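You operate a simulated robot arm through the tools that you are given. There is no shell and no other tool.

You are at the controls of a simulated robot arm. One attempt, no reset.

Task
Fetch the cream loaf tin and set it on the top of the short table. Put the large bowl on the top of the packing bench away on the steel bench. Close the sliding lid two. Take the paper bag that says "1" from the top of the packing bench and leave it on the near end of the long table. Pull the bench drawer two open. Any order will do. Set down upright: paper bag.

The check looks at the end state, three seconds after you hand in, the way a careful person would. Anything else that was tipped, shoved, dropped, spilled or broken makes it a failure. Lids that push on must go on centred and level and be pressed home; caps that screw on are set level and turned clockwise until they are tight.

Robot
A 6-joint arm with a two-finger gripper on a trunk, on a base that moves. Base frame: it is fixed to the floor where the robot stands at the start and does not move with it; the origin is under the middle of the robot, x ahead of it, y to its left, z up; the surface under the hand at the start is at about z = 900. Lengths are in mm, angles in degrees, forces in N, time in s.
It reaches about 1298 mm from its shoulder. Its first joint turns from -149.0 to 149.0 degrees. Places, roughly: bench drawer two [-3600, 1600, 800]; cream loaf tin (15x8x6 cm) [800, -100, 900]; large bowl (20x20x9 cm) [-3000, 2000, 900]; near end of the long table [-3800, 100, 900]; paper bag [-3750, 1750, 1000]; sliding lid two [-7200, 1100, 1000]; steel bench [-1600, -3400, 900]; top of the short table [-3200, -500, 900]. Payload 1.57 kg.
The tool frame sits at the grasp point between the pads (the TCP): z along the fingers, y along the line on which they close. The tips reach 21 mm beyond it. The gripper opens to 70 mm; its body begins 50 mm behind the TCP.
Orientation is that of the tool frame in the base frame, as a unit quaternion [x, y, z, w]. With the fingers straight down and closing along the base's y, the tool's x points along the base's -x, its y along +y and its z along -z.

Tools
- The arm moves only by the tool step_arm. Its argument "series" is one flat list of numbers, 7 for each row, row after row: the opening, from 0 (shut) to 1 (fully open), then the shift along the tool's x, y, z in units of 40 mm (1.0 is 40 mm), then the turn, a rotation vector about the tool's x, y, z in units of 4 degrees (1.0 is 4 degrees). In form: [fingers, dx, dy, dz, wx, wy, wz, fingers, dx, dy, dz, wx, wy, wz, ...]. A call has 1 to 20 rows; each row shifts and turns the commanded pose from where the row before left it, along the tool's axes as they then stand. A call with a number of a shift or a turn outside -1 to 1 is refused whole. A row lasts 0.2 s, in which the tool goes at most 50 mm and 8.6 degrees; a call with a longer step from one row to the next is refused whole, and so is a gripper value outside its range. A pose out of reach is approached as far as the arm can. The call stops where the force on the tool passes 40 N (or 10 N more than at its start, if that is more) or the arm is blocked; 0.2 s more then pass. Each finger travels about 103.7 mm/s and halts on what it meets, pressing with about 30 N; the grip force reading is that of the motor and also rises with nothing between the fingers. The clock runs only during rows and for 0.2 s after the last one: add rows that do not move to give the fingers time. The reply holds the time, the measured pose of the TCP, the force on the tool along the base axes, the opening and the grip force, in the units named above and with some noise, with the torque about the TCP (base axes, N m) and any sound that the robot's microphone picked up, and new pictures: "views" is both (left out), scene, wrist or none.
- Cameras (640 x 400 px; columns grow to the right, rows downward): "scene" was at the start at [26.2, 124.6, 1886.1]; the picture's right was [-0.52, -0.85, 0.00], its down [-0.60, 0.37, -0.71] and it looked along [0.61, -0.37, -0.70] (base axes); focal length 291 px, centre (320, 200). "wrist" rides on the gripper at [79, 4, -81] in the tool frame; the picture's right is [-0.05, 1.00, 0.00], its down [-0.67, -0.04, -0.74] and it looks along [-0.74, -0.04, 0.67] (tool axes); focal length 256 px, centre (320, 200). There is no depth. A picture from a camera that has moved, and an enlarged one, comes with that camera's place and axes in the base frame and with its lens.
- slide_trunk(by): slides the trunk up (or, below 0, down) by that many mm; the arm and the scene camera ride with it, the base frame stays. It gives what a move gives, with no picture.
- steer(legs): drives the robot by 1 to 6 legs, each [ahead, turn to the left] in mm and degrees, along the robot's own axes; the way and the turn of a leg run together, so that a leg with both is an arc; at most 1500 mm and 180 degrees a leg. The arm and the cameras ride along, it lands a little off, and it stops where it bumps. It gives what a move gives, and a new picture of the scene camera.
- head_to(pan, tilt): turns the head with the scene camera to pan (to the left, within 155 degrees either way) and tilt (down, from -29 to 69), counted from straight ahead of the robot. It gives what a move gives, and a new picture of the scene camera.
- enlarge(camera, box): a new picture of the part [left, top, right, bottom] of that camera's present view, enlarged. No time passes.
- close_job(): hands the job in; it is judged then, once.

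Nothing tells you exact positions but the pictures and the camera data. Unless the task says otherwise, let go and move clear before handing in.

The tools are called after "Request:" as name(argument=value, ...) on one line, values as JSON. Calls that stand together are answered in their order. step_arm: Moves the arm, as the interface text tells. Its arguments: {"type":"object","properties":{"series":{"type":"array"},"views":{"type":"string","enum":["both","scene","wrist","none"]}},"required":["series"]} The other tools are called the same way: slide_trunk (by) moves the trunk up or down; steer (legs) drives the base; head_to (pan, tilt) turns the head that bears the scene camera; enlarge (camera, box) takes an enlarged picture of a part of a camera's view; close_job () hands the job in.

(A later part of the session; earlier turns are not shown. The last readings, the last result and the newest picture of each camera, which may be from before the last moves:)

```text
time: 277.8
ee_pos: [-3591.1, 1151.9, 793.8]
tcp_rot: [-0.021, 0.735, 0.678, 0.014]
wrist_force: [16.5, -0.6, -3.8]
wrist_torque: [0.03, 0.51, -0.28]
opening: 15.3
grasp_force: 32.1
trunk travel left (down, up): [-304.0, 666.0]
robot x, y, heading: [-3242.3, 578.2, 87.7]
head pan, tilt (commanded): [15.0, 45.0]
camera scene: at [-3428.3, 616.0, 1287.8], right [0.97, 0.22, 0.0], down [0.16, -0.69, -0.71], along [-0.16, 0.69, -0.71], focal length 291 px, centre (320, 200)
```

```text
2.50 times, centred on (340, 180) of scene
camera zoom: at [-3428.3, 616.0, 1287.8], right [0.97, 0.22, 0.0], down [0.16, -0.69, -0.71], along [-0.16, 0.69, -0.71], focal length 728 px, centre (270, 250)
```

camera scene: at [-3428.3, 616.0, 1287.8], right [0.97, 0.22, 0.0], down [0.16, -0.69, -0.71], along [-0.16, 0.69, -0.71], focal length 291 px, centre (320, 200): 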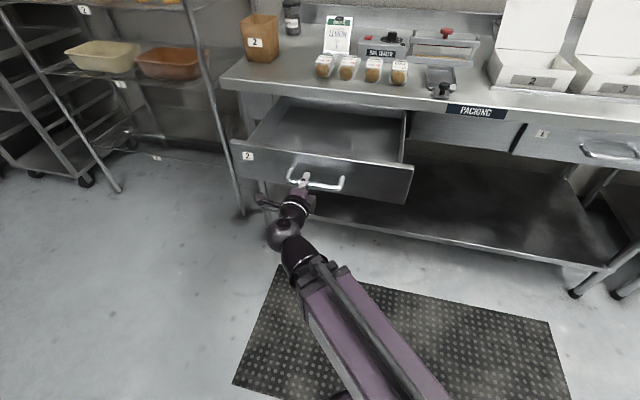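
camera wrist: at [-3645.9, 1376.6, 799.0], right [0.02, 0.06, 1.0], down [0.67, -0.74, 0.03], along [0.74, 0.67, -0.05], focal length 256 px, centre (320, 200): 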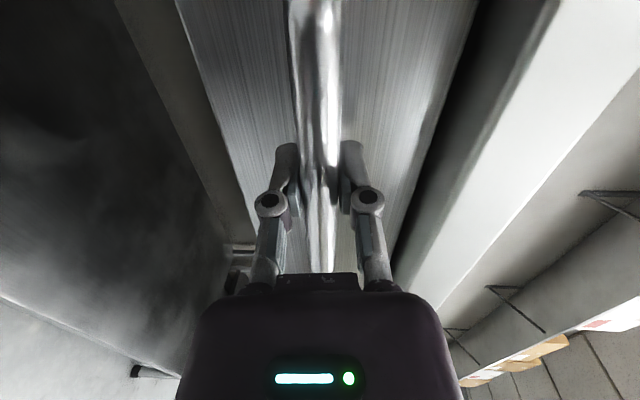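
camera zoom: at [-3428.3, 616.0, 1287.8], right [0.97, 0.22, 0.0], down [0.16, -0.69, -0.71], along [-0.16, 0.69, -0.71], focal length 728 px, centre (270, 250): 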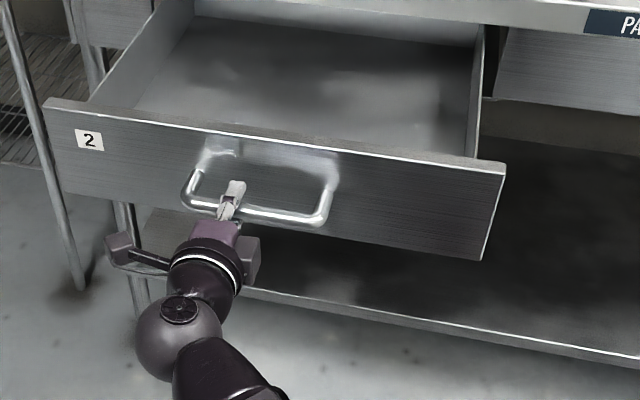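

The drawer's back panel is now at the bench edge: it is about 307 mm out and nearly fully open. I open the jaws wide and slide sideways off the bar, since the arm can't come further inward here.

Request:
step_arm(series=[0.2, 0, 0, 0, 0, 0, 0, 0.4, 0, 0, 0, 0, 0, 0, 0.6, 0, 0, 0, 0, 0, 0, 0.8, 0, 0, 0, 0, 0, 0, 1.0, 0, 0, 0, 0, 0, 0, 1.0, 0, 0, 0, 0, 0, 0], views="wrist")

```text
time: 279.2
ee_pos: [-3591.9, 1151.2, 793.1]
tcp_rot: [-0.023, 0.734, 0.679, 0.014]
wrist_force: [1.1, -0.1, 0.2]
wrist_torque: [-0.01, 0.0, 0.0]
opening: 70.1
grasp_force: 0.0
trunk travel left (down, up): [-304.0, 666.0]
robot x, y, heading: [-3242.3, 577.4, 87.9]
head pan, tilt (commanded): [15.0, 45.0]
camera wrist: at [-3669.4, 1070.5, 799.0], right [0.0, 0.08, 1.0], down [0.67, -0.74, 0.06], along [0.74, 0.67, -0.05], focal length 256 px, centre (320, 200)
```

wrist: 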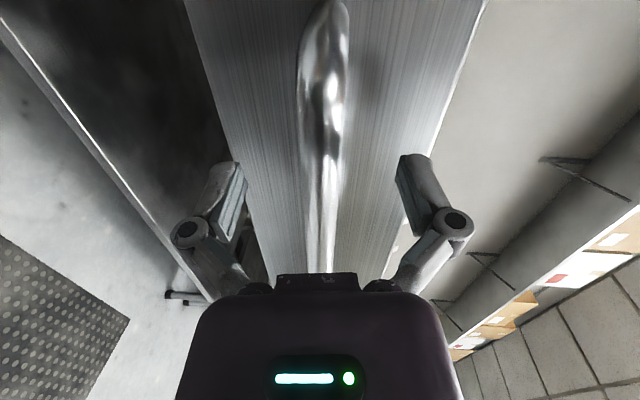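

Request:
step_arm(series=[1, 0.8, 0.043, 0, 0, 0, 0, 1, 0.8, 0.043, 0, 0, 0, 0, 1, 0.8, 0.043, 0, 0, 0, 0, 1, 0.8, 0.043, 0, 0, 0, 0, 1, 0.8, 0.043, 0, 0, 0, 0], views="both")

```text
time: 280.4
ee_pos: [-3748.2, 1153.3, 792.0]
tcp_rot: [-0.03, 0.738, 0.674, 0.019]
wrist_force: [0.2, -0.3, 0.4]
wrist_torque: [0.0, -0.02, -0.02]
opening: 70.1
grasp_force: 0.1
out of reach, approached as far as the arm can: row 4
trunk travel left (down, up): [-304.0, 666.0]
robot x, y, heading: [-3239.4, 575.0, 87.9]
head pan, tilt (commanded): [15.0, 45.0]
camera scene: at [-3429.4, 615.8, 1287.7], right [0.97, 0.22, 0.0], down [0.16, -0.69, -0.71], along [-0.16, 0.69, -0.71], focal length 291 px, centre (320, 200)
camera wrist: at [-3825.7, 1071.3, 796.7], right [-0.02, 0.09, 1.0], down [0.68, -0.73, 0.08], along [0.74, 0.68, -0.05], focal length 256 px, centre (320, 200)
```

scene: 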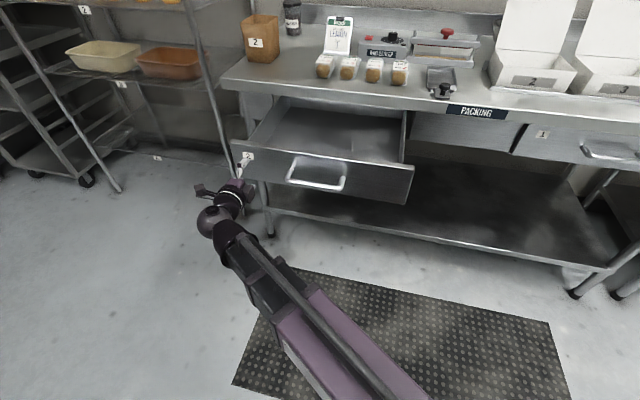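
wrist: 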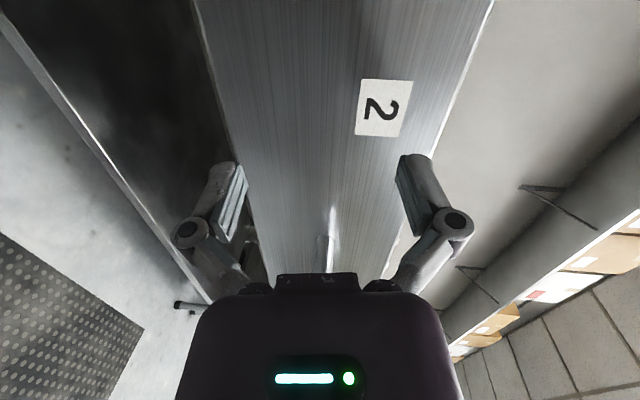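

The hand is free of the handle, and the drawer stays open. I back the hand off and look at the bowl area.

Request:
step_arm(series=[0.5, 0, -0.05, -0.8, 0, 0, 0, 0.5, 0, -0.05, -0.8, 0, 0, 0], views="none")

Request:
head_to(pan=-15, tilt=20)

Request:
enlarge(camera="scene", box=[240, 140, 480, 300])

```text
time: 281.0
ee_pos: [-3744.7, 1091.7, 792.0]
tcp_rot: [-0.035, 0.738, 0.673, 0.021]
wrist_force: [0.0, -0.4, -0.9]
wrist_torque: [-0.04, 0.01, 0.03]
opening: 35.0
grasp_force: 0.1
out of reach, approached as far as the arm can: row 1, 2
trunk travel left (down, up): [-304.0, 666.0]
robot x, y, heading: [-3237.3, 577.2, 87.9]
head pan, tilt (commanded): [15.0, 45.0]
```

```text
time: 282.0
ee_pos: [-3745.4, 1091.4, 791.5]
tcp_rot: [-0.035, 0.738, 0.674, 0.022]
wrist_force: [-0.1, 0.4, 0.0]
wrist_torque: [0.02, -0.03, -0.01]
opening: 35.0
grasp_force: 0.0
trunk travel left (down, up): [-304.0, 666.0]
robot x, y, heading: [-3243.0, 573.3, 87.9]
head pan, tilt (commanded): [-15.0, 20.0]
camera scene: at [-3384.1, 625.5, 1326.3], right [0.96, -0.29, 0.0], down [-0.1, -0.33, -0.94], along [0.28, 0.9, -0.34], focal length 291 px, centre (320, 200)
```

scene: 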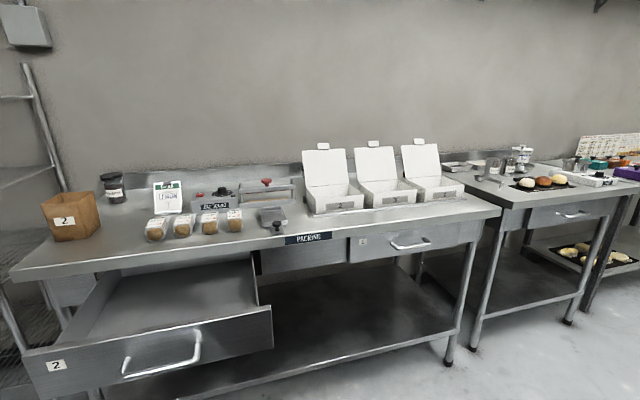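

```text
2.50 times, centred on (360, 220) of scene
camera zoom: at [-3384.1, 625.5, 1326.3], right [0.96, -0.29, 0.0], down [-0.1, -0.33, -0.94], along [0.28, 0.9, -0.34], focal length 728 px, centre (220, 150)
```

zoom: 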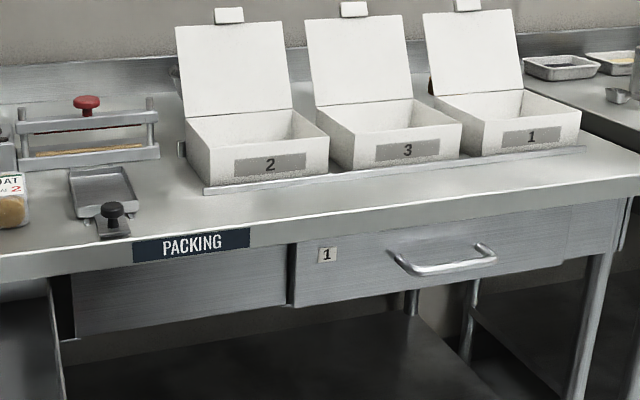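

The bowl hides behind box 2's lid (top at z≈1105). I'll raise the trunk, turn the hand back to fingers-down, then get a better view of the bowl from above.

Request:
slide_trunk(by=420)

Request:
step_arm(series=[0.5, 0, -0.326, -0.0115, 1, 0, 0, 0.5, 0, -0.326, -0.0115, 1, 0, 0, 0.5, 0, -0.326, -0.0115, 1, 0, 0, 0.5, 0, -0.326, -0.0115, 1, 0, 0, 0.5, 0, -0.326, -0.0115, 1, 0, 0, 0.5, 0, -0.326, -0.0115, 1, 0, 0, 0.5, 0, -0.326, -0.0115, 1, 0, 0, 0.5, 0, -0.326, -0.0115, 1, 0, 0, 0.5, 0, -0.326, -0.0115, 1, 0, 0, 0.5, 0, -0.326, -0.0115, 1, 0, 0, 0.5, 0, -0.326, -0.0115, 1, 0, 0, 0.5, 0, -0.326, -0.0115, 1, 0, 0, 0.5, 0, -0.326, -0.0115, 1, 0, 0, 0.5, 0, -0.326, -0.0115, 1, 0, 0, 0.5, 0, -0.326, -0.0115, 1, 0, 0, 0.5, 0, -0.326, -0.0115, 1, 0, 0, 0.5, 0, -0.326, -0.0115, 1, 0, 0, 0.5, 0, -0.326, -0.0115, 1, 0, 0, 0.5, 0, -0.326, -0.0115, 1, 0, 0, 0.5, 0, -0.326, -0.0115, 1, 0, 0], views="none")

```text
refused: 420 is not a number from -400 to 400
```

```text
time: 286.2
ee_pos: [-3735.2, 926.4, 622.7]
tcp_rot: [-0.008, 0.998, 0.05, 0.021]
wrist_force: [0.1, 0.5, 0.5]
wrist_torque: [0.0, 0.01, -0.01]
opening: 34.9
grasp_force: 0.1
out of reach, approached as far as the arm can: row 2
trunk travel left (down, up): [-304.0, 666.0]
robot x, y, heading: [-3239.6, 578.9, 87.8]
head pan, tilt (commanded): [-15.0, 20.0]
```

Request:
slide_trunk(by=400)

Request:
step_arm(series=[0.5, 0, 0, 0, 0.028, 0.07, -0.965, 0.5, 0, 0, 0, 0.028, 0.07, -0.965, 0.5, 0, 0, 0, 0.028, 0.07, -0.965, 0.5, 0, 0, 0, 0.028, 0.07, -0.965, 0.5, 0, 0, 0, 0.028, 0.07, -0.965, 0.5, 0, 0, 0, 0.028, 0.07, -0.965, 0.5, 0, 0, 0, 0.028, 0.07, -0.965, 0.5, 0, 0, 0, 0.028, 0.07, -0.965, 0.5, 0, 0, 0, 0.028, 0.07, -0.965, 0.5, 0, 0, 0, 0.028, 0.07, -0.965, 0.5, 0, 0, 0, 0.028, 0.07, -0.965, 0.5, 0, 0, 0, 0.028, 0.07, -0.965, 0.5, 0, 0, 0, 0.028, 0.07, -0.965, 0.5, 0, 0, 0, 0.028, 0.07, -0.965, 0.5, 0, 0, 0, 0.028, 0.07, -0.965, 0.5, 0, 0, 0, 0.028, 0.07, -0.965, 0.5, 0, 0, 0, 0.028, 0.07, -0.965, 0.5, 0, 0, 0, 0.028, 0.07, -0.965, 0.5, 0, 0, 0, 0.028, 0.07, -0.965, 0.5, 0, 0, 0, 0.028, 0.07, -0.965], views="none")

Request:
step_arm(series=[0.5, 0, 0, 0, 0.028, 0.07, -0.965, 0.5, 0, 0, 0, 0.028, 0.07, -0.965, 0.5, 0, 0, 0, 0.028, 0.07, -0.965])

```text
time: 290.0
ee_pos: [-3736.5, 926.2, 1022.4]
tcp_rot: [-0.009, 0.998, 0.051, 0.021]
wrist_force: [-0.8, 0.3, -0.1]
wrist_torque: [-0.02, 0.0, 0.03]
opening: 35.1
grasp_force: 0.2
trunk travel left (down, up): [-704.0, 266.0]
robot x, y, heading: [-3241.7, 578.1, 87.7]
head pan, tilt (commanded): [-15.0, 20.0]
```

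```text
time: 294.2
ee_pos: [-3735.9, 925.8, 1022.3]
tcp_rot: [-0.631, 0.776, 0.009, 0.003]
wrist_force: [-0.5, 0.7, 0.0]
wrist_torque: [0.0, 0.01, 0.0]
opening: 35.1
grasp_force: 0.0
trunk travel left (down, up): [-704.0, 266.0]
robot x, y, heading: [-3243.2, 574.7, 87.8]
head pan, tilt (commanded): [-15.0, 20.0]
```

```text
time: 295.0
ee_pos: [-3734.5, 926.0, 1021.2]
tcp_rot: [-0.706, 0.708, 0.0, 0.0]
wrist_force: [0.3, 0.2, -0.4]
wrist_torque: [0.0, 0.01, -0.04]
opening: 35.0
grasp_force: 0.1
trunk travel left (down, up): [-704.0, 266.0]
robot x, y, heading: [-3240.2, 578.9, 88.1]
head pan, tilt (commanded): [-15.0, 20.0]
camera scene: at [-3384.0, 625.5, 1726.3], right [0.96, -0.29, 0.0], down [-0.1, -0.33, -0.94], along [0.28, 0.9, -0.34], focal length 291 px, centre (320, 200)
camera wrist: at [-3738.7, 846.3, 1102.2], right [-1.0, 0.05, 0.0], down [0.04, 0.66, 0.75], along [0.04, 0.74, -0.67], focal length 256 px, centre (320, 200)
```

scene: 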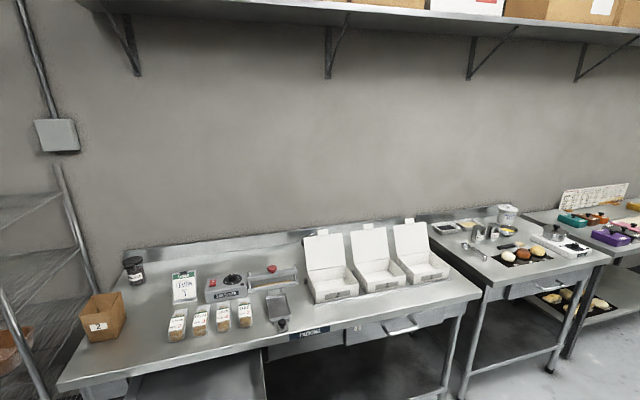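
wrist: 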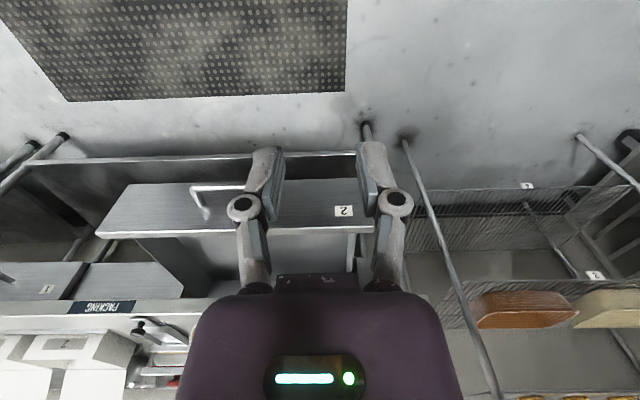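

The fingers are down again. The arm is evidently a telescoping boom from the robot's centre, which makes planning easier. I raise fully, bring the hand to the front and advance a little toward the bench for a view of the bowl.

Request:
slide_trunk(by=260)

Request:
step_arm(series=[0.5, -0.527, -0.952, 0, 0, 0, 0, 0.5, -0.527, -0.952, 0, 0, 0, 0, 0.5, -0.527, -0.952, 0, 0, 0, 0, 0.5, -0.527, -0.952, 0, 0, 0, 0, 0.5, -0.527, -0.952, 0, 0, 0, 0, 0.5, -0.527, -0.952, 0, 0, 0, 0, 0.5, -0.527, -0.952, 0, 0, 0, 0, 0.5, -0.527, -0.952, 0, 0, 0, 0, 0.5, -0.527, -0.952, 0, 0, 0, 0, 0.5, -0.527, -0.952, 0, 0, 0, 0, 0.5, -0.527, -0.952, 0, 0, 0, 0, 0.5, -0.527, -0.952, 0, 0, 0, 0, 0.5, -0.527, -0.952, 0, 0, 0, 0], views="none")

Request:
steer(legs=[[200, 0]])

```text
time: 297.7
ee_pos: [-3734.8, 925.5, 1283.0]
tcp_rot: [-0.706, 0.708, 0.0, 0.0]
wrist_force: [0.2, -0.2, 0.6]
wrist_torque: [0.01, -0.01, -0.04]
opening: 35.0
grasp_force: 0.0
trunk travel left (down, up): [-964.0, 6.0]
robot x, y, heading: [-3240.8, 578.0, 88.0]
head pan, tilt (commanded): [-15.0, 20.0]
```

```text
time: 300.5
ee_pos: [-3237.0, 1197.9, 1282.4]
tcp_rot: [-0.707, 0.708, 0.001, 0.0]
wrist_force: [0.5, 0.0, -0.2]
wrist_torque: [-0.02, -0.02, 0.0]
opening: 35.0
grasp_force: 0.0
trunk travel left (down, up): [-964.0, 6.0]
robot x, y, heading: [-3242.4, 578.7, 87.8]
head pan, tilt (commanded): [-15.0, 20.0]
```

```text
time: 302.3
ee_pos: [-3232.2, 1401.7, 1281.8]
tcp_rot: [-0.706, 0.708, 0.0, 0.0]
wrist_force: [-0.5, 1.0, 0.9]
wrist_torque: [-0.04, 0.0, 0.04]
opening: 35.0
grasp_force: 0.1
trunk travel left (down, up): [-964.0, 6.0]
robot x, y, heading: [-3234.8, 783.7, 87.7]
head pan, tilt (commanded): [-15.0, 20.0]
camera scene: at [-3376.6, 830.7, 1986.3], right [0.96, -0.29, 0.0], down [-0.1, -0.33, -0.94], along [0.28, 0.9, -0.34], focal length 291 px, centre (320, 200)
```

scene: 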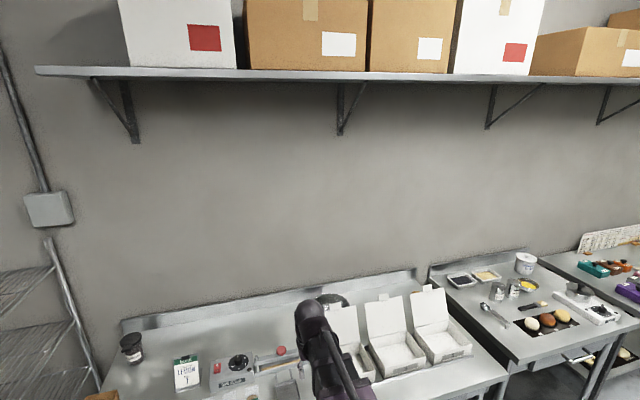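

Request:
step_arm(series=[0.5, -0.9, 0, 0, 0, 0, 0, 0.5, -0.9, 0, 0, 0, 0, 0, 0.5, -0.9, 0, 0, 0, 0, 0, 0.5, -0.9, 0, 0, 0, 0, 0, 0.5, -0.9, 0, 0, 0, 0, 0, 0.5, -0.9, 0, 0, 0, 0, 0, 0.5, -0.9, 0, 0, 0, 0, 0], views="wrist")

Request:
enlarge(camera="wrist", box=[0, 0, 320, 200])

Request:
head_to(pan=-15, tilt=45)

Request:
enlarge(camera="scene", box=[260, 80, 500, 240])

```text
time: 303.9
ee_pos: [-3232.4, 1654.4, 1282.0]
tcp_rot: [-0.707, 0.707, 0.001, 0.001]
wrist_force: [0.1, 0.1, -0.3]
wrist_torque: [0.0, 0.01, -0.02]
opening: 35.2
grasp_force: 0.0
trunk travel left (down, up): [-964.0, 6.0]
robot x, y, heading: [-3234.1, 783.2, 88.0]
head pan, tilt (commanded): [-15.0, 20.0]
camera wrist: at [-3236.7, 1574.4, 1361.6], right [-1.0, 0.06, 0.0], down [0.04, 0.67, 0.75], along [0.04, 0.74, -0.67], focal length 256 px, centre (320, 200)
```

wrist: 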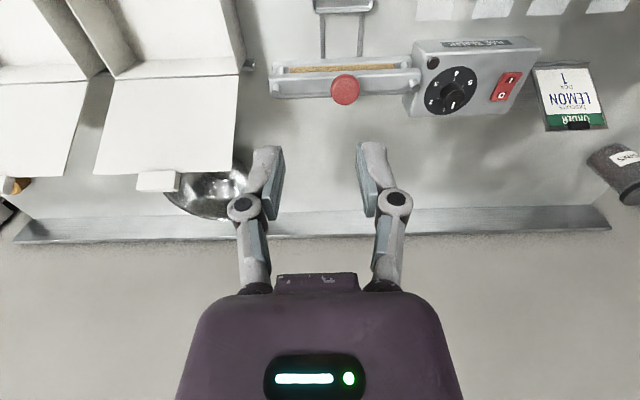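

```text
2.00 times, centred on (160, 100) of wrist
camera zoom: at [-3236.7, 1574.4, 1361.6], right [-1.0, 0.06, 0.0], down [0.04, 0.67, 0.75], along [0.04, 0.74, -0.67], focal length 512 px, centre (640, 400)
```

zoom: 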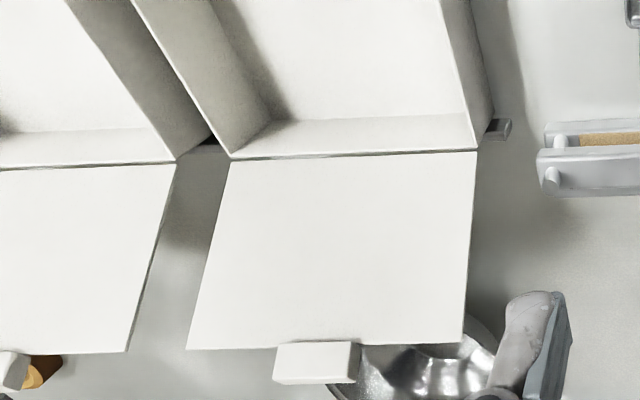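

```text
time: 304.8
ee_pos: [-3232.8, 1651.5, 1282.8]
tcp_rot: [-0.707, 0.708, 0.001, 0.001]
wrist_force: [-0.5, -0.6, 0.5]
wrist_torque: [-0.04, 0.01, 0.02]
opening: 34.9
grasp_force: 0.0
trunk travel left (down, up): [-964.0, 6.0]
robot x, y, heading: [-3236.1, 779.5, 87.8]
head pan, tilt (commanded): [-15.0, 45.0]
camera scene: at [-3380.1, 817.9, 1947.7], right [0.96, -0.29, 0.0], down [-0.21, -0.68, -0.71], along [0.21, 0.68, -0.71], focal length 291 px, centre (320, 200)
```

scene: 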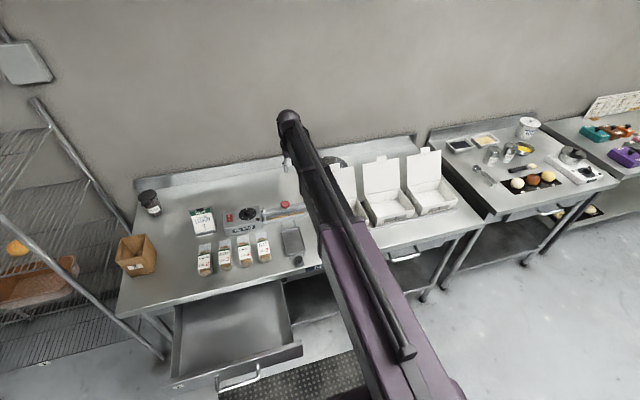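

```text
2.50 times, centred on (380, 160) of scene
camera zoom: at [-3380.1, 817.9, 1947.7], right [0.96, -0.29, 0.0], down [-0.21, -0.68, -0.71], along [0.21, 0.68, -0.71], focal length 728 px, centre (170, 300)
```

zoom: 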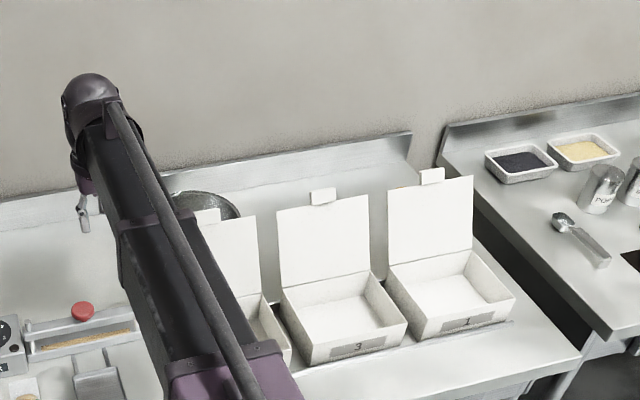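

Request:
enlarge(camera="wrist", box=[140, 140, 270, 230])

```text
4.44 times, centred on (205, 185) of wrist
camera zoom: at [-3236.4, 1572.8, 1362.1], right [-1.0, 0.06, 0.0], down [0.04, 0.66, 0.75], along [0.04, 0.74, -0.67], focal length 1138 px, centre (831, 267)
```

zoom: 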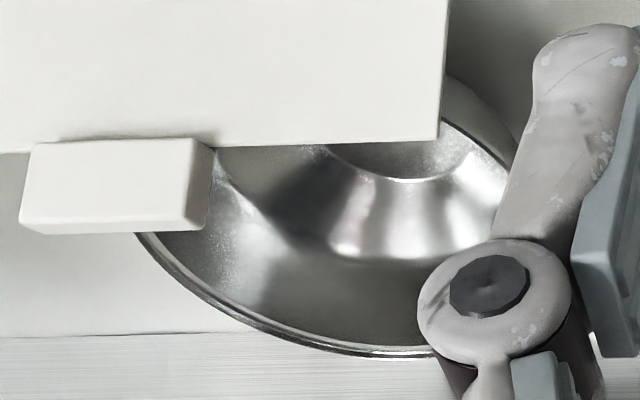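

Request:
step_arm(series=[0.5, -0.5, 0.85, 0, 0, 0, 0, 0.5, -0.5, 0.85, 0, 0, 0, 0, 0.5, -0.5, 0.85, 0, 0, 0, 0], views="wrist")

Request:
enlarge(camera="wrist", box=[60, 100, 260, 230])

```text
time: 305.6
ee_pos: [-3336.2, 1714.2, 1281.8]
tcp_rot: [-0.706, 0.708, 0.001, 0.001]
wrist_force: [-0.1, 0.0, 0.1]
wrist_torque: [-0.01, -0.05, -0.02]
opening: 35.3
grasp_force: 0.0
trunk travel left (down, up): [-964.0, 6.0]
robot x, y, heading: [-3229.4, 778.4, 88.0]
head pan, tilt (commanded): [-15.0, 45.0]
camera wrist: at [-3339.5, 1635.3, 1361.6], right [-1.0, 0.06, 0.0], down [0.04, 0.67, 0.75], along [0.04, 0.74, -0.67], focal length 256 px, centre (320, 200)
```

wrist: 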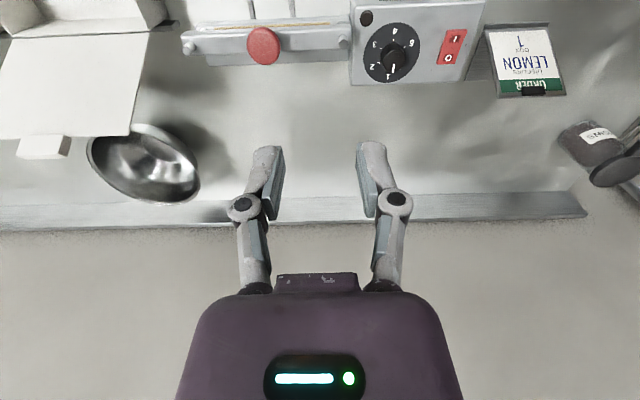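

```text
3.08 times, centred on (160, 165) of wrist
camera zoom: at [-3339.5, 1635.3, 1361.6], right [-1.0, 0.06, 0.0], down [0.04, 0.67, 0.75], along [0.04, 0.74, -0.67], focal length 788 px, centre (812, 308)
```

zoom: 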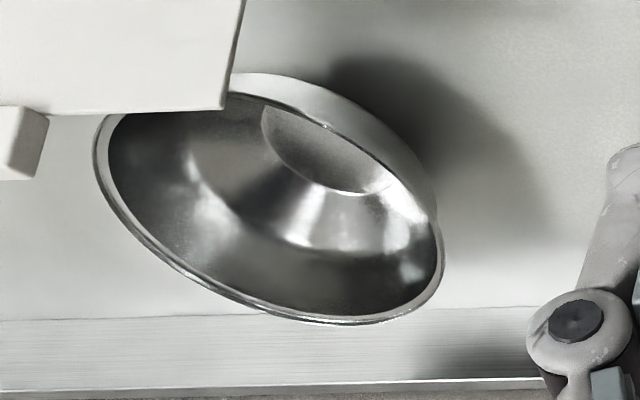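

The bowl's rim circle is centred near (-2990, 1949) at z≈985 with radius ~97, and the wall slopes about 30°. I'll tilt the hand 30° to match the wall at the bowl's left rim, which also keeps the boom left of box 2's lid.

Request:
step_arm(series=[0.8, 0, -0.326, -0.0115, 1, 0, 0, 0.8, 0, -0.326, -0.0115, 1, 0, 0, 0.8, 0, -0.326, -0.0115, 1, 0, 0, 0.8, 0, -0.326, -0.0115, 1, 0, 0, 0.8, 0, -0.326, -0.0115, 1, 0, 0, 0.8, 0, -0.326, -0.0115, 1, 0, 0, 0.8, 0, -0.326, -0.0115, 1, 0, 0, 0.8, 0, -0.163, -0.003, 0.5, 0, 0], views="wrist")

```text
time: 307.4
ee_pos: [-3241.6, 1713.2, 1307.3]
tcp_rot: [-0.682, 0.683, -0.183, 0.185]
wrist_force: [-0.4, 0.1, -0.2]
wrist_torque: [0.0, 0.0, 0.03]
opening: 55.9
grasp_force: 0.1
trunk travel left (down, up): [-964.0, 6.0]
robot x, y, heading: [-3236.5, 778.1, 88.0]
head pan, tilt (commanded): [-15.0, 45.0]
camera wrist: at [-3284.0, 1633.5, 1374.2], right [-0.86, 0.06, -0.5], down [-0.34, 0.67, 0.66], along [0.37, 0.74, -0.56], focal length 256 px, centre (320, 200)
```

wrist: 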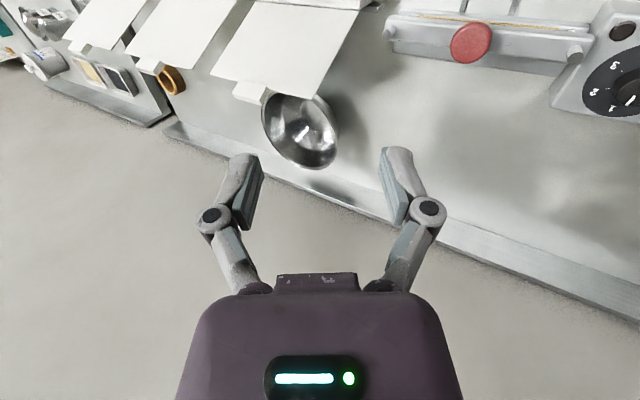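

Request:
enlarge(camera="wrist", box=[200, 60, 400, 200])

```text
2.86 times, centred on (300, 130) of wrist
camera zoom: at [-3284.0, 1633.5, 1374.2], right [-0.86, 0.06, -0.5], down [-0.34, 0.67, 0.66], along [0.37, 0.74, -0.56], focal length 731 px, centre (377, 400)
```

zoom: 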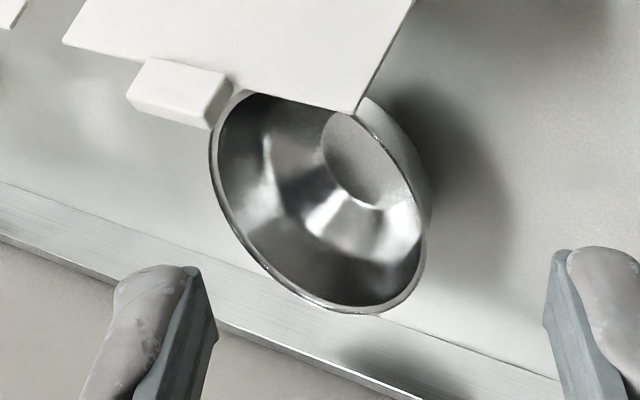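

Both views agree: bowl rim centre (-2987, 1949), radius ~98, rim z≈987. I move above the left rim point.

Request:
step_arm(series=[0.9, -0.737, -0.433, 0.252, 0, 0, 0, 0.9, -0.737, -0.433, 0.252, 0, 0, 0, 0.9, -0.737, -0.433, 0.252, 0, 0, 0, 0.9, -0.737, -0.433, 0.252, 0, 0, 0, 0.9, -0.737, -0.433, 0.252, 0, 0, 0, 0.9, -0.737, -0.433, 0.252, 0, 0, 0, 0.9, -0.737, -0.433, 0.252, 0, 0, 0, 0.9, -0.737, -0.433, 0.252, 0, 0, 0], views="wrist")

```text
time: 309.2
ee_pos: [-3080.2, 1941.5, 1306.2]
tcp_rot: [-0.683, 0.684, -0.182, 0.183]
wrist_force: [-0.2, 0.0, 0.4]
wrist_torque: [-0.01, 0.02, -0.02]
opening: 63.0
grasp_force: 0.1
out of reach, approached as far as the arm can: row 8
trunk travel left (down, up): [-964.0, 6.0]
robot x, y, heading: [-3235.6, 783.0, 87.8]
head pan, tilt (commanded): [-15.0, 45.0]
camera wrist: at [-3123.3, 1861.9, 1373.7], right [-0.87, 0.06, -0.5], down [-0.34, 0.67, 0.66], along [0.37, 0.74, -0.56], focal length 256 px, centre (320, 200)
```

wrist: 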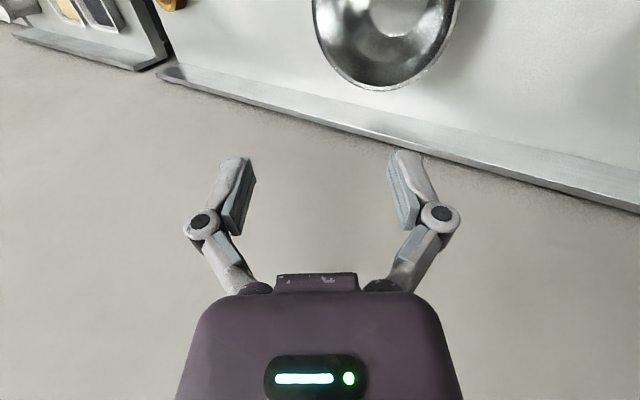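

Request:
steer(legs=[[35, 0]])

Request:
step_arm(series=[0.9, 0, 0, 0, 0, 0, 0], views="wrist")

Request:
enlarge(camera="wrist", box=[240, 0, 520, 130])

```text
time: 310.1
ee_pos: [-3078.8, 1978.6, 1303.7]
tcp_rot: [-0.682, 0.684, -0.183, 0.183]
wrist_force: [0.4, 0.5, -0.4]
wrist_torque: [-0.08, -0.02, -0.03]
opening: 62.8
grasp_force: 0.1
trunk travel left (down, up): [-964.0, 6.0]
robot x, y, heading: [-3233.6, 814.9, 87.5]
head pan, tilt (commanded): [-15.0, 45.0]
camera scene: at [-3378.6, 857.1, 1947.6], right [0.96, -0.29, 0.0], down [-0.21, -0.68, -0.71], along [0.21, 0.67, -0.71], focal length 291 px, centre (320, 200)
```

scene: 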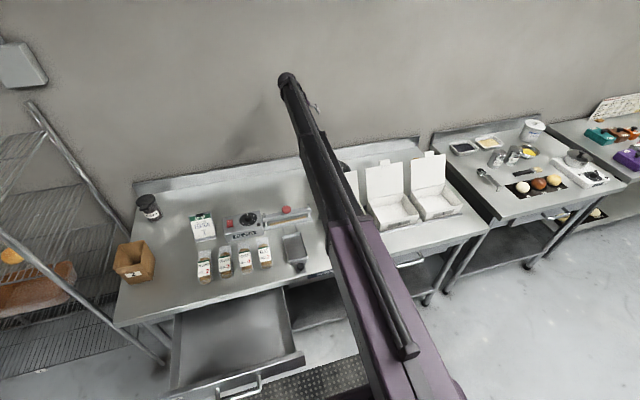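

```text
time: 310.5
ee_pos: [-3079.5, 1976.7, 1306.5]
tcp_rot: [-0.682, 0.684, -0.183, 0.183]
wrist_force: [-0.3, 0.7, 0.1]
wrist_torque: [-0.01, 0.03, -0.01]
opening: 63.0
grasp_force: 0.0
trunk travel left (down, up): [-964.0, 6.0]
robot x, y, heading: [-3235.2, 812.6, 88.0]
head pan, tilt (commanded): [-15.0, 45.0]
camera wrist: at [-3122.7, 1896.5, 1373.7], right [-0.87, 0.06, -0.5], down [-0.34, 0.67, 0.66], along [0.37, 0.74, -0.56], focal length 256 px, centre (320, 200)
```

wrist: 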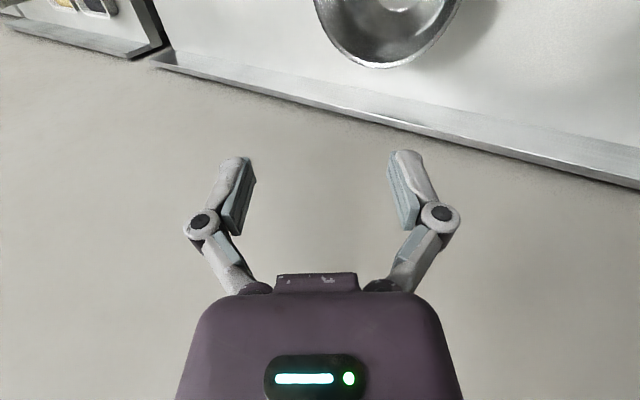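

```text
2.29 times, centred on (380, 65) of wrist
camera zoom: at [-3122.7, 1896.5, 1373.7], right [-0.87, 0.06, -0.5], down [-0.34, 0.67, 0.66], along [0.37, 0.74, -0.56], focal length 585 px, centre (183, 509)
```

zoom: 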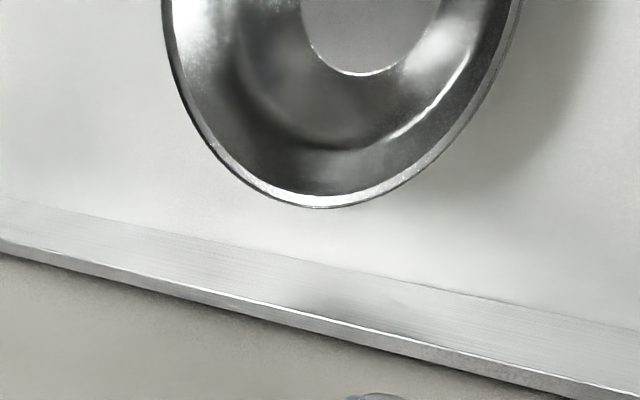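

Request:
step_arm(series=[0.9, 0.59, -0.076, 0.044, 0, 0, 0, 0.9, 0, 0, 0, 0, 0, 0], views="none")

Request:
slide_trunk(by=-220)

Request:
step_arm(series=[0.9, 0, 0, 0, 0, 0, 0], views="both")

```text
time: 311.1
ee_pos: [-3077.3, 1953.3, 1305.7]
tcp_rot: [-0.683, 0.684, -0.181, 0.183]
wrist_force: [0.3, 0.7, 0.3]
wrist_torque: [-0.04, -0.04, -0.01]
opening: 63.1
grasp_force: 0.1
trunk travel left (down, up): [-964.0, 6.0]
robot x, y, heading: [-3236.8, 814.0, 88.1]
head pan, tilt (commanded): [-15.0, 45.0]
```

```text
time: 313.4
ee_pos: [-3075.3, 1952.3, 1086.4]
tcp_rot: [-0.682, 0.684, -0.182, 0.182]
wrist_force: [0.2, -0.6, 0.6]
wrist_torque: [0.02, -0.02, -0.03]
opening: 63.0
grasp_force: 0.2
trunk travel left (down, up): [-744.0, 226.0]
robot x, y, heading: [-3234.4, 816.6, 87.9]
head pan, tilt (commanded): [-15.0, 45.0]
```

```text
time: 313.8
ee_pos: [-3075.3, 1951.3, 1087.2]
tcp_rot: [-0.682, 0.684, -0.182, 0.183]
wrist_force: [0.7, -1.0, 0.6]
wrist_torque: [0.01, -0.02, -0.01]
opening: 63.0
grasp_force: 0.2
trunk travel left (down, up): [-744.0, 226.0]
robot x, y, heading: [-3232.0, 815.6, 88.1]
head pan, tilt (commanded): [-15.0, 45.0]
camera scene: at [-3378.8, 852.4, 1727.7], right [0.96, -0.29, 0.0], down [-0.21, -0.68, -0.71], along [0.21, 0.68, -0.71], focal length 291 px, centre (320, 200)
camera wrist: at [-3119.0, 1872.3, 1154.0], right [-0.87, 0.06, -0.5], down [-0.34, 0.67, 0.67], along [0.37, 0.74, -0.56], focal length 256 px, centre (320, 200)
```

scene: 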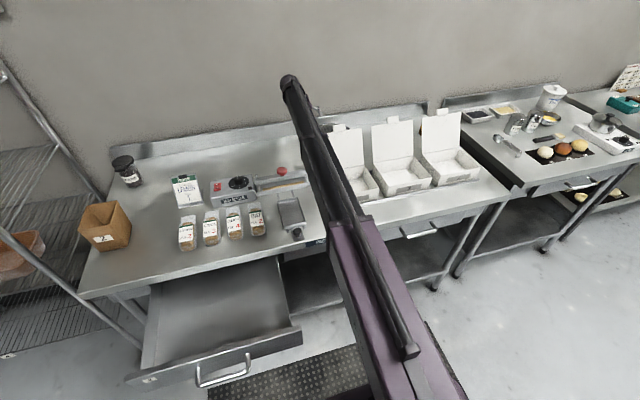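
wrist: 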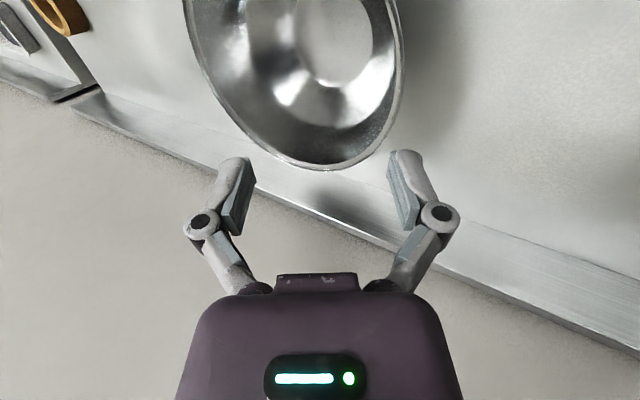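

Request:
slide_trunk(by=-70)

Request:
step_arm(series=[0.9, 0, 0, 0, 0, 0, 0], views="wrist")

```text
time: 314.9
ee_pos: [-3076.0, 1951.4, 1017.0]
tcp_rot: [-0.683, 0.684, -0.182, 0.183]
wrist_force: [-0.5, 0.4, 0.3]
wrist_torque: [-0.03, -0.01, -0.02]
opening: 62.8
grasp_force: 0.1
trunk travel left (down, up): [-674.0, 296.0]
robot x, y, heading: [-3232.5, 814.1, 87.8]
head pan, tilt (commanded): [-15.0, 45.0]
```

```text
time: 315.3
ee_pos: [-3075.6, 1951.9, 1017.3]
tcp_rot: [-0.682, 0.684, -0.181, 0.183]
wrist_force: [0.3, 0.8, 0.3]
wrist_torque: [0.01, 0.04, 0.02]
opening: 62.9
grasp_force: 0.0
trunk travel left (down, up): [-674.0, 296.0]
robot x, y, heading: [-3229.8, 817.9, 88.0]
head pan, tilt (commanded): [-15.0, 45.0]
camera wrist: at [-3119.0, 1872.2, 1084.0], right [-0.87, 0.06, -0.5], down [-0.34, 0.67, 0.67], along [0.37, 0.74, -0.56], focal length 256 px, centre (320, 200)
```

wrist: 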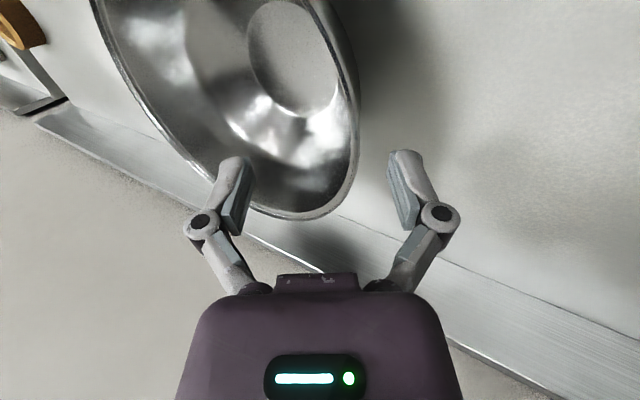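

Request:
slide_trunk(by=-22)

Request:
step_arm(series=[0.9, 0, 0, 0, 0, 0, 0], views="wrist")

```text
time: 316.0
ee_pos: [-3076.3, 1950.7, 994.1]
tcp_rot: [-0.682, 0.684, -0.181, 0.184]
wrist_force: [-0.3, -1.0, 0.2]
wrist_torque: [0.02, 0.01, 0.01]
opening: 63.1
grasp_force: 0.0
trunk travel left (down, up): [-652.0, 318.0]
robot x, y, heading: [-3232.9, 819.5, 88.0]
head pan, tilt (commanded): [-15.0, 45.0]
```

```text
time: 316.4
ee_pos: [-3076.8, 1951.1, 994.4]
tcp_rot: [-0.683, 0.683, -0.183, 0.182]
wrist_force: [0.4, -0.6, 0.2]
wrist_torque: [0.02, -0.01, 0.0]
opening: 63.1
grasp_force: 0.0
trunk travel left (down, up): [-652.0, 318.0]
robot x, y, heading: [-3234.4, 814.7, 88.1]
head pan, tilt (commanded): [-15.0, 45.0]
camera wrist: at [-3119.0, 1872.2, 1062.0], right [-0.87, 0.06, -0.5], down [-0.34, 0.67, 0.67], along [0.37, 0.74, -0.56], focal length 256 px, centre (320, 200)
```

wrist: 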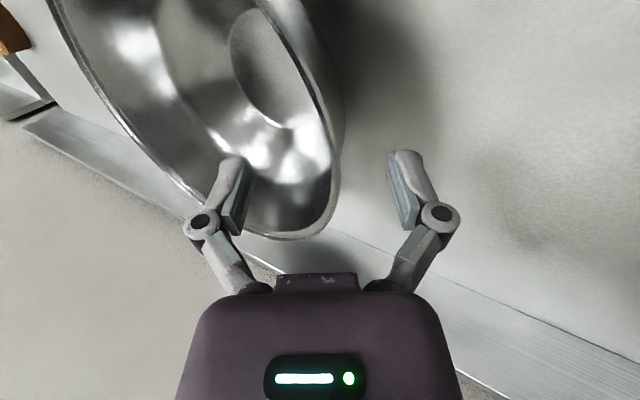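

Request:
slide_trunk(by=-13)

Request:
step_arm(series=[0.75, 0, 0, 0, 0, 0, 0, 0.6, 0, 0, 0, 0, 0, 0], views="wrist")

```text
time: 317.0
ee_pos: [-3075.6, 1951.6, 982.7]
tcp_rot: [-0.683, 0.684, -0.182, 0.184]
wrist_force: [0.2, -0.6, 0.0]
wrist_torque: [0.01, 0.02, 0.02]
opening: 62.9
grasp_force: 0.1
trunk travel left (down, up): [-639.0, 331.0]
robot x, y, heading: [-3228.2, 816.1, 88.1]
head pan, tilt (commanded): [-15.0, 45.0]
```

```text
time: 317.6
ee_pos: [-3076.2, 1952.0, 981.7]
tcp_rot: [-0.682, 0.684, -0.182, 0.183]
wrist_force: [-0.3, 0.3, 0.4]
wrist_torque: [0.01, 0.0, 0.0]
opening: 41.9
grasp_force: 0.2
trunk travel left (down, up): [-639.0, 331.0]
robot x, y, heading: [-3228.0, 814.4, 88.1]
head pan, tilt (commanded): [-15.0, 45.0]
camera wrist: at [-3119.0, 1872.3, 1049.0], right [-0.87, 0.06, -0.5], down [-0.34, 0.67, 0.66], along [0.37, 0.74, -0.56], focal length 256 px, centre (320, 200)
```

wrist: 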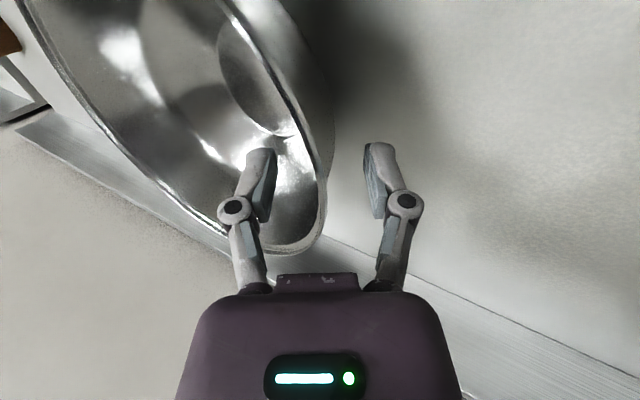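

The wall lies centred between the fingers. I close gently.

Request:
step_arm(series=[0.45, 0, 0, 0, 0, 0, 0, 0.3, 0, 0, 0, 0, 0, 0, 0.2, 0, 0, 0, 0, 0, 0, 0.1, 0, 0, 0, 0, 0, 0, 0, 0, 0, 0, 0, 0, 0, 0, 0, 0, 0, 0, 0, 0], views="both")

```text
time: 319.0
ee_pos: [-3074.9, 1953.0, 982.3]
tcp_rot: [-0.683, 0.684, -0.181, 0.183]
wrist_force: [0.5, 0.1, -2.9]
wrist_torque: [0.01, 0.24, 0.01]
opening: 5.9
grasp_force: 29.7
trunk travel left (down, up): [-639.0, 331.0]
robot x, y, heading: [-3230.0, 813.7, 88.1]
head pan, tilt (commanded): [-15.0, 45.0]
camera scene: at [-3378.7, 852.8, 1622.6], right [0.96, -0.29, 0.0], down [-0.21, -0.68, -0.71], along [0.21, 0.68, -0.71], focal length 291 px, centre (320, 200)
camera wrist: at [-3119.0, 1872.5, 1048.7], right [-0.87, 0.06, -0.5], down [-0.34, 0.67, 0.66], along [0.37, 0.74, -0.56], focal length 256 px, centre (320, 200)
```

scene: 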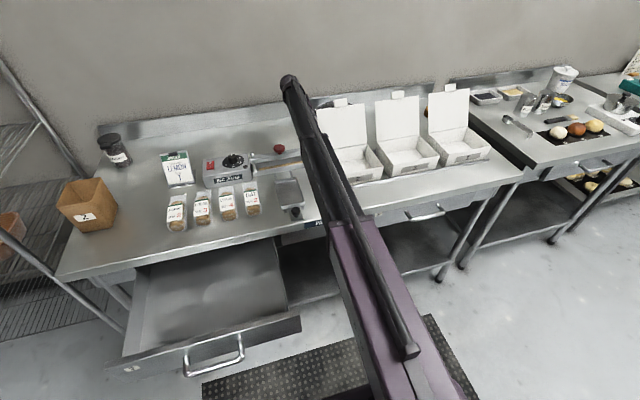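
wrist: 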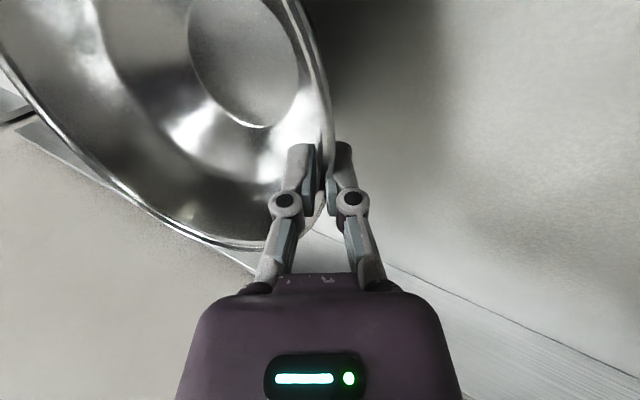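

The rim wall is gripped (5.9 mm). I lift slightly and check.

Request:
slide_trunk(by=30)

Request:
step_arm(series=[0, 0, 0, 0, 0, 0, 0], views="both")

```text
time: 319.8
ee_pos: [-3075.9, 1951.9, 1011.7]
tcp_rot: [-0.683, 0.684, -0.182, 0.183]
wrist_force: [0.1, -0.6, -1.4]
wrist_torque: [0.02, 0.19, 0.02]
opening: 6.0
grasp_force: 29.8
trunk travel left (down, up): [-669.0, 301.0]
robot x, y, heading: [-3234.9, 816.9, 88.0]
head pan, tilt (commanded): [-15.0, 45.0]
```

```text
time: 320.2
ee_pos: [-3075.8, 1951.2, 1012.1]
tcp_rot: [-0.682, 0.684, -0.182, 0.183]
wrist_force: [-0.1, 0.7, -2.3]
wrist_torque: [0.02, 0.24, 0.0]
opening: 5.8
grasp_force: 30.0
trunk travel left (down, up): [-669.0, 301.0]
robot x, y, heading: [-3233.4, 814.9, 88.0]
head pan, tilt (commanded): [-15.0, 45.0]
camera scene: at [-3378.7, 852.9, 1652.6], right [0.96, -0.29, 0.0], down [-0.21, -0.68, -0.71], along [0.21, 0.68, -0.71], focal length 291 px, centre (320, 200)
camera wrist: at [-3119.0, 1872.6, 1078.6], right [-0.87, 0.06, -0.5], down [-0.34, 0.67, 0.66], along [0.37, 0.74, -0.56], focal length 256 px, centre (320, 200)
```

scene: 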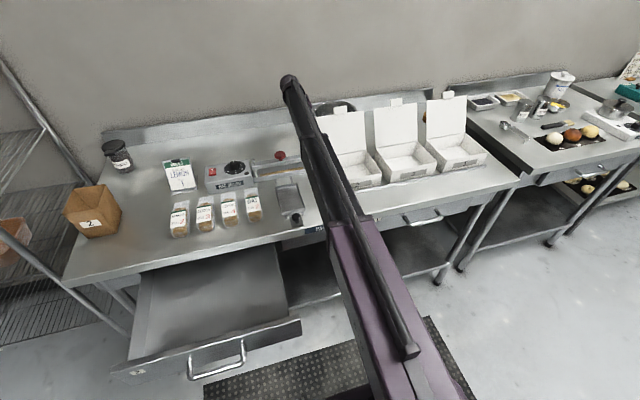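
wrist: 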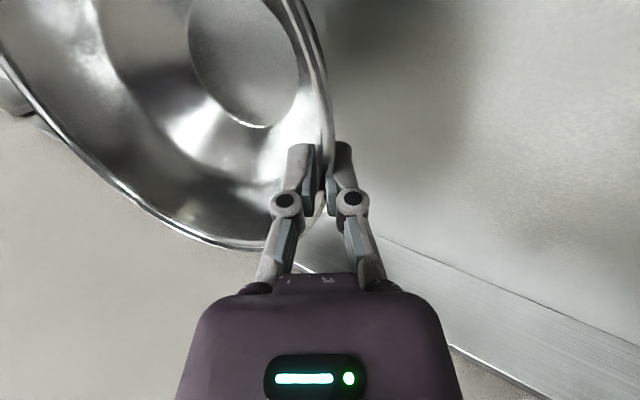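

The bowl is lifted and steady (about 2 N). I raise it to the top, clear of the box lids, and check.

Request:
slide_trunk(by=150)

Request:
slide_trunk(by=145)

Request:
step_arm(series=[0, 0, 0, 0, 0, 0, 0], views="both")

```text
time: 321.9
ee_pos: [-3076.1, 1951.5, 1161.2]
tcp_rot: [-0.683, 0.684, -0.181, 0.182]
wrist_force: [-0.7, -0.1, -2.9]
wrist_torque: [0.02, 0.18, -0.02]
opening: 6.1
grasp_force: 30.0
trunk travel left (down, up): [-819.0, 151.0]
robot x, y, heading: [-3232.0, 816.4, 87.9]
head pan, tilt (commanded): [-15.0, 45.0]
```

```text
time: 323.6
ee_pos: [-3075.4, 1952.4, 1306.8]
tcp_rot: [-0.682, 0.684, -0.182, 0.183]
wrist_force: [0.6, 0.0, -2.6]
wrist_torque: [0.02, 0.22, 0.02]
opening: 6.2
grasp_force: 29.7
trunk travel left (down, up): [-964.0, 6.0]
robot x, y, heading: [-3232.7, 817.7, 88.1]
head pan, tilt (commanded): [-15.0, 45.0]
```

```text
time: 324.0
ee_pos: [-3075.8, 1951.6, 1306.6]
tcp_rot: [-0.682, 0.684, -0.182, 0.183]
wrist_force: [-0.8, -0.1, -2.4]
wrist_torque: [-0.01, 0.18, -0.01]
opening: 6.0
grasp_force: 29.9
trunk travel left (down, up): [-964.0, 6.0]
robot x, y, heading: [-3230.9, 817.6, 87.9]
head pan, tilt (commanded): [-15.0, 45.0]
camera scene: at [-3378.7, 852.9, 1947.6], right [0.96, -0.29, 0.0], down [-0.21, -0.68, -0.71], along [0.21, 0.68, -0.71], focal length 291 px, centre (320, 200)
camera wrist: at [-3119.0, 1872.6, 1373.7], right [-0.87, 0.06, -0.5], down [-0.34, 0.67, 0.66], along [0.37, 0.74, -0.56], focal length 256 px, centre (320, 200)
```

scene: 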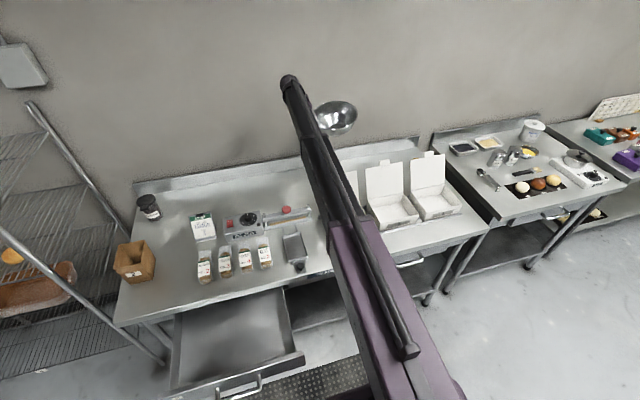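
wrist: 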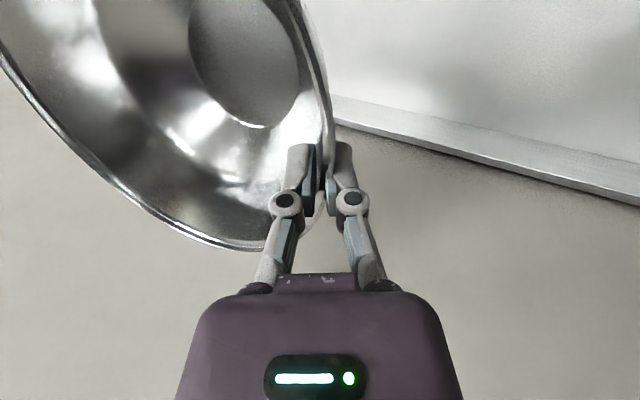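

Request:
enlarge(camera="scene", box=[270, 70, 380, 150])

```text
5.00 times, centred on (325, 110) of scene
camera zoom: at [-3378.7, 852.9, 1947.6], right [0.96, -0.29, 0.0], down [-0.21, -0.68, -0.71], along [0.21, 0.68, -0.71], focal length 1457 px, centre (295, 650)
```

zoom: 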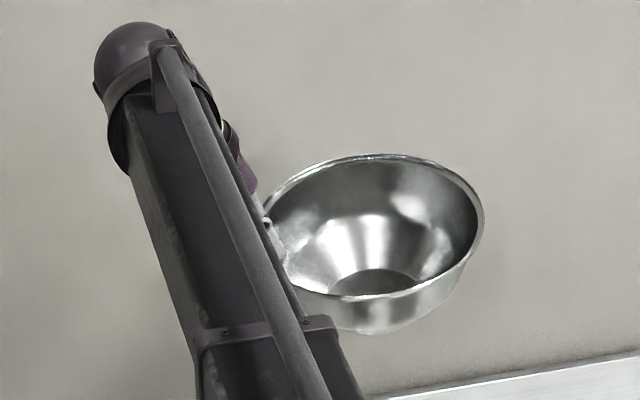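

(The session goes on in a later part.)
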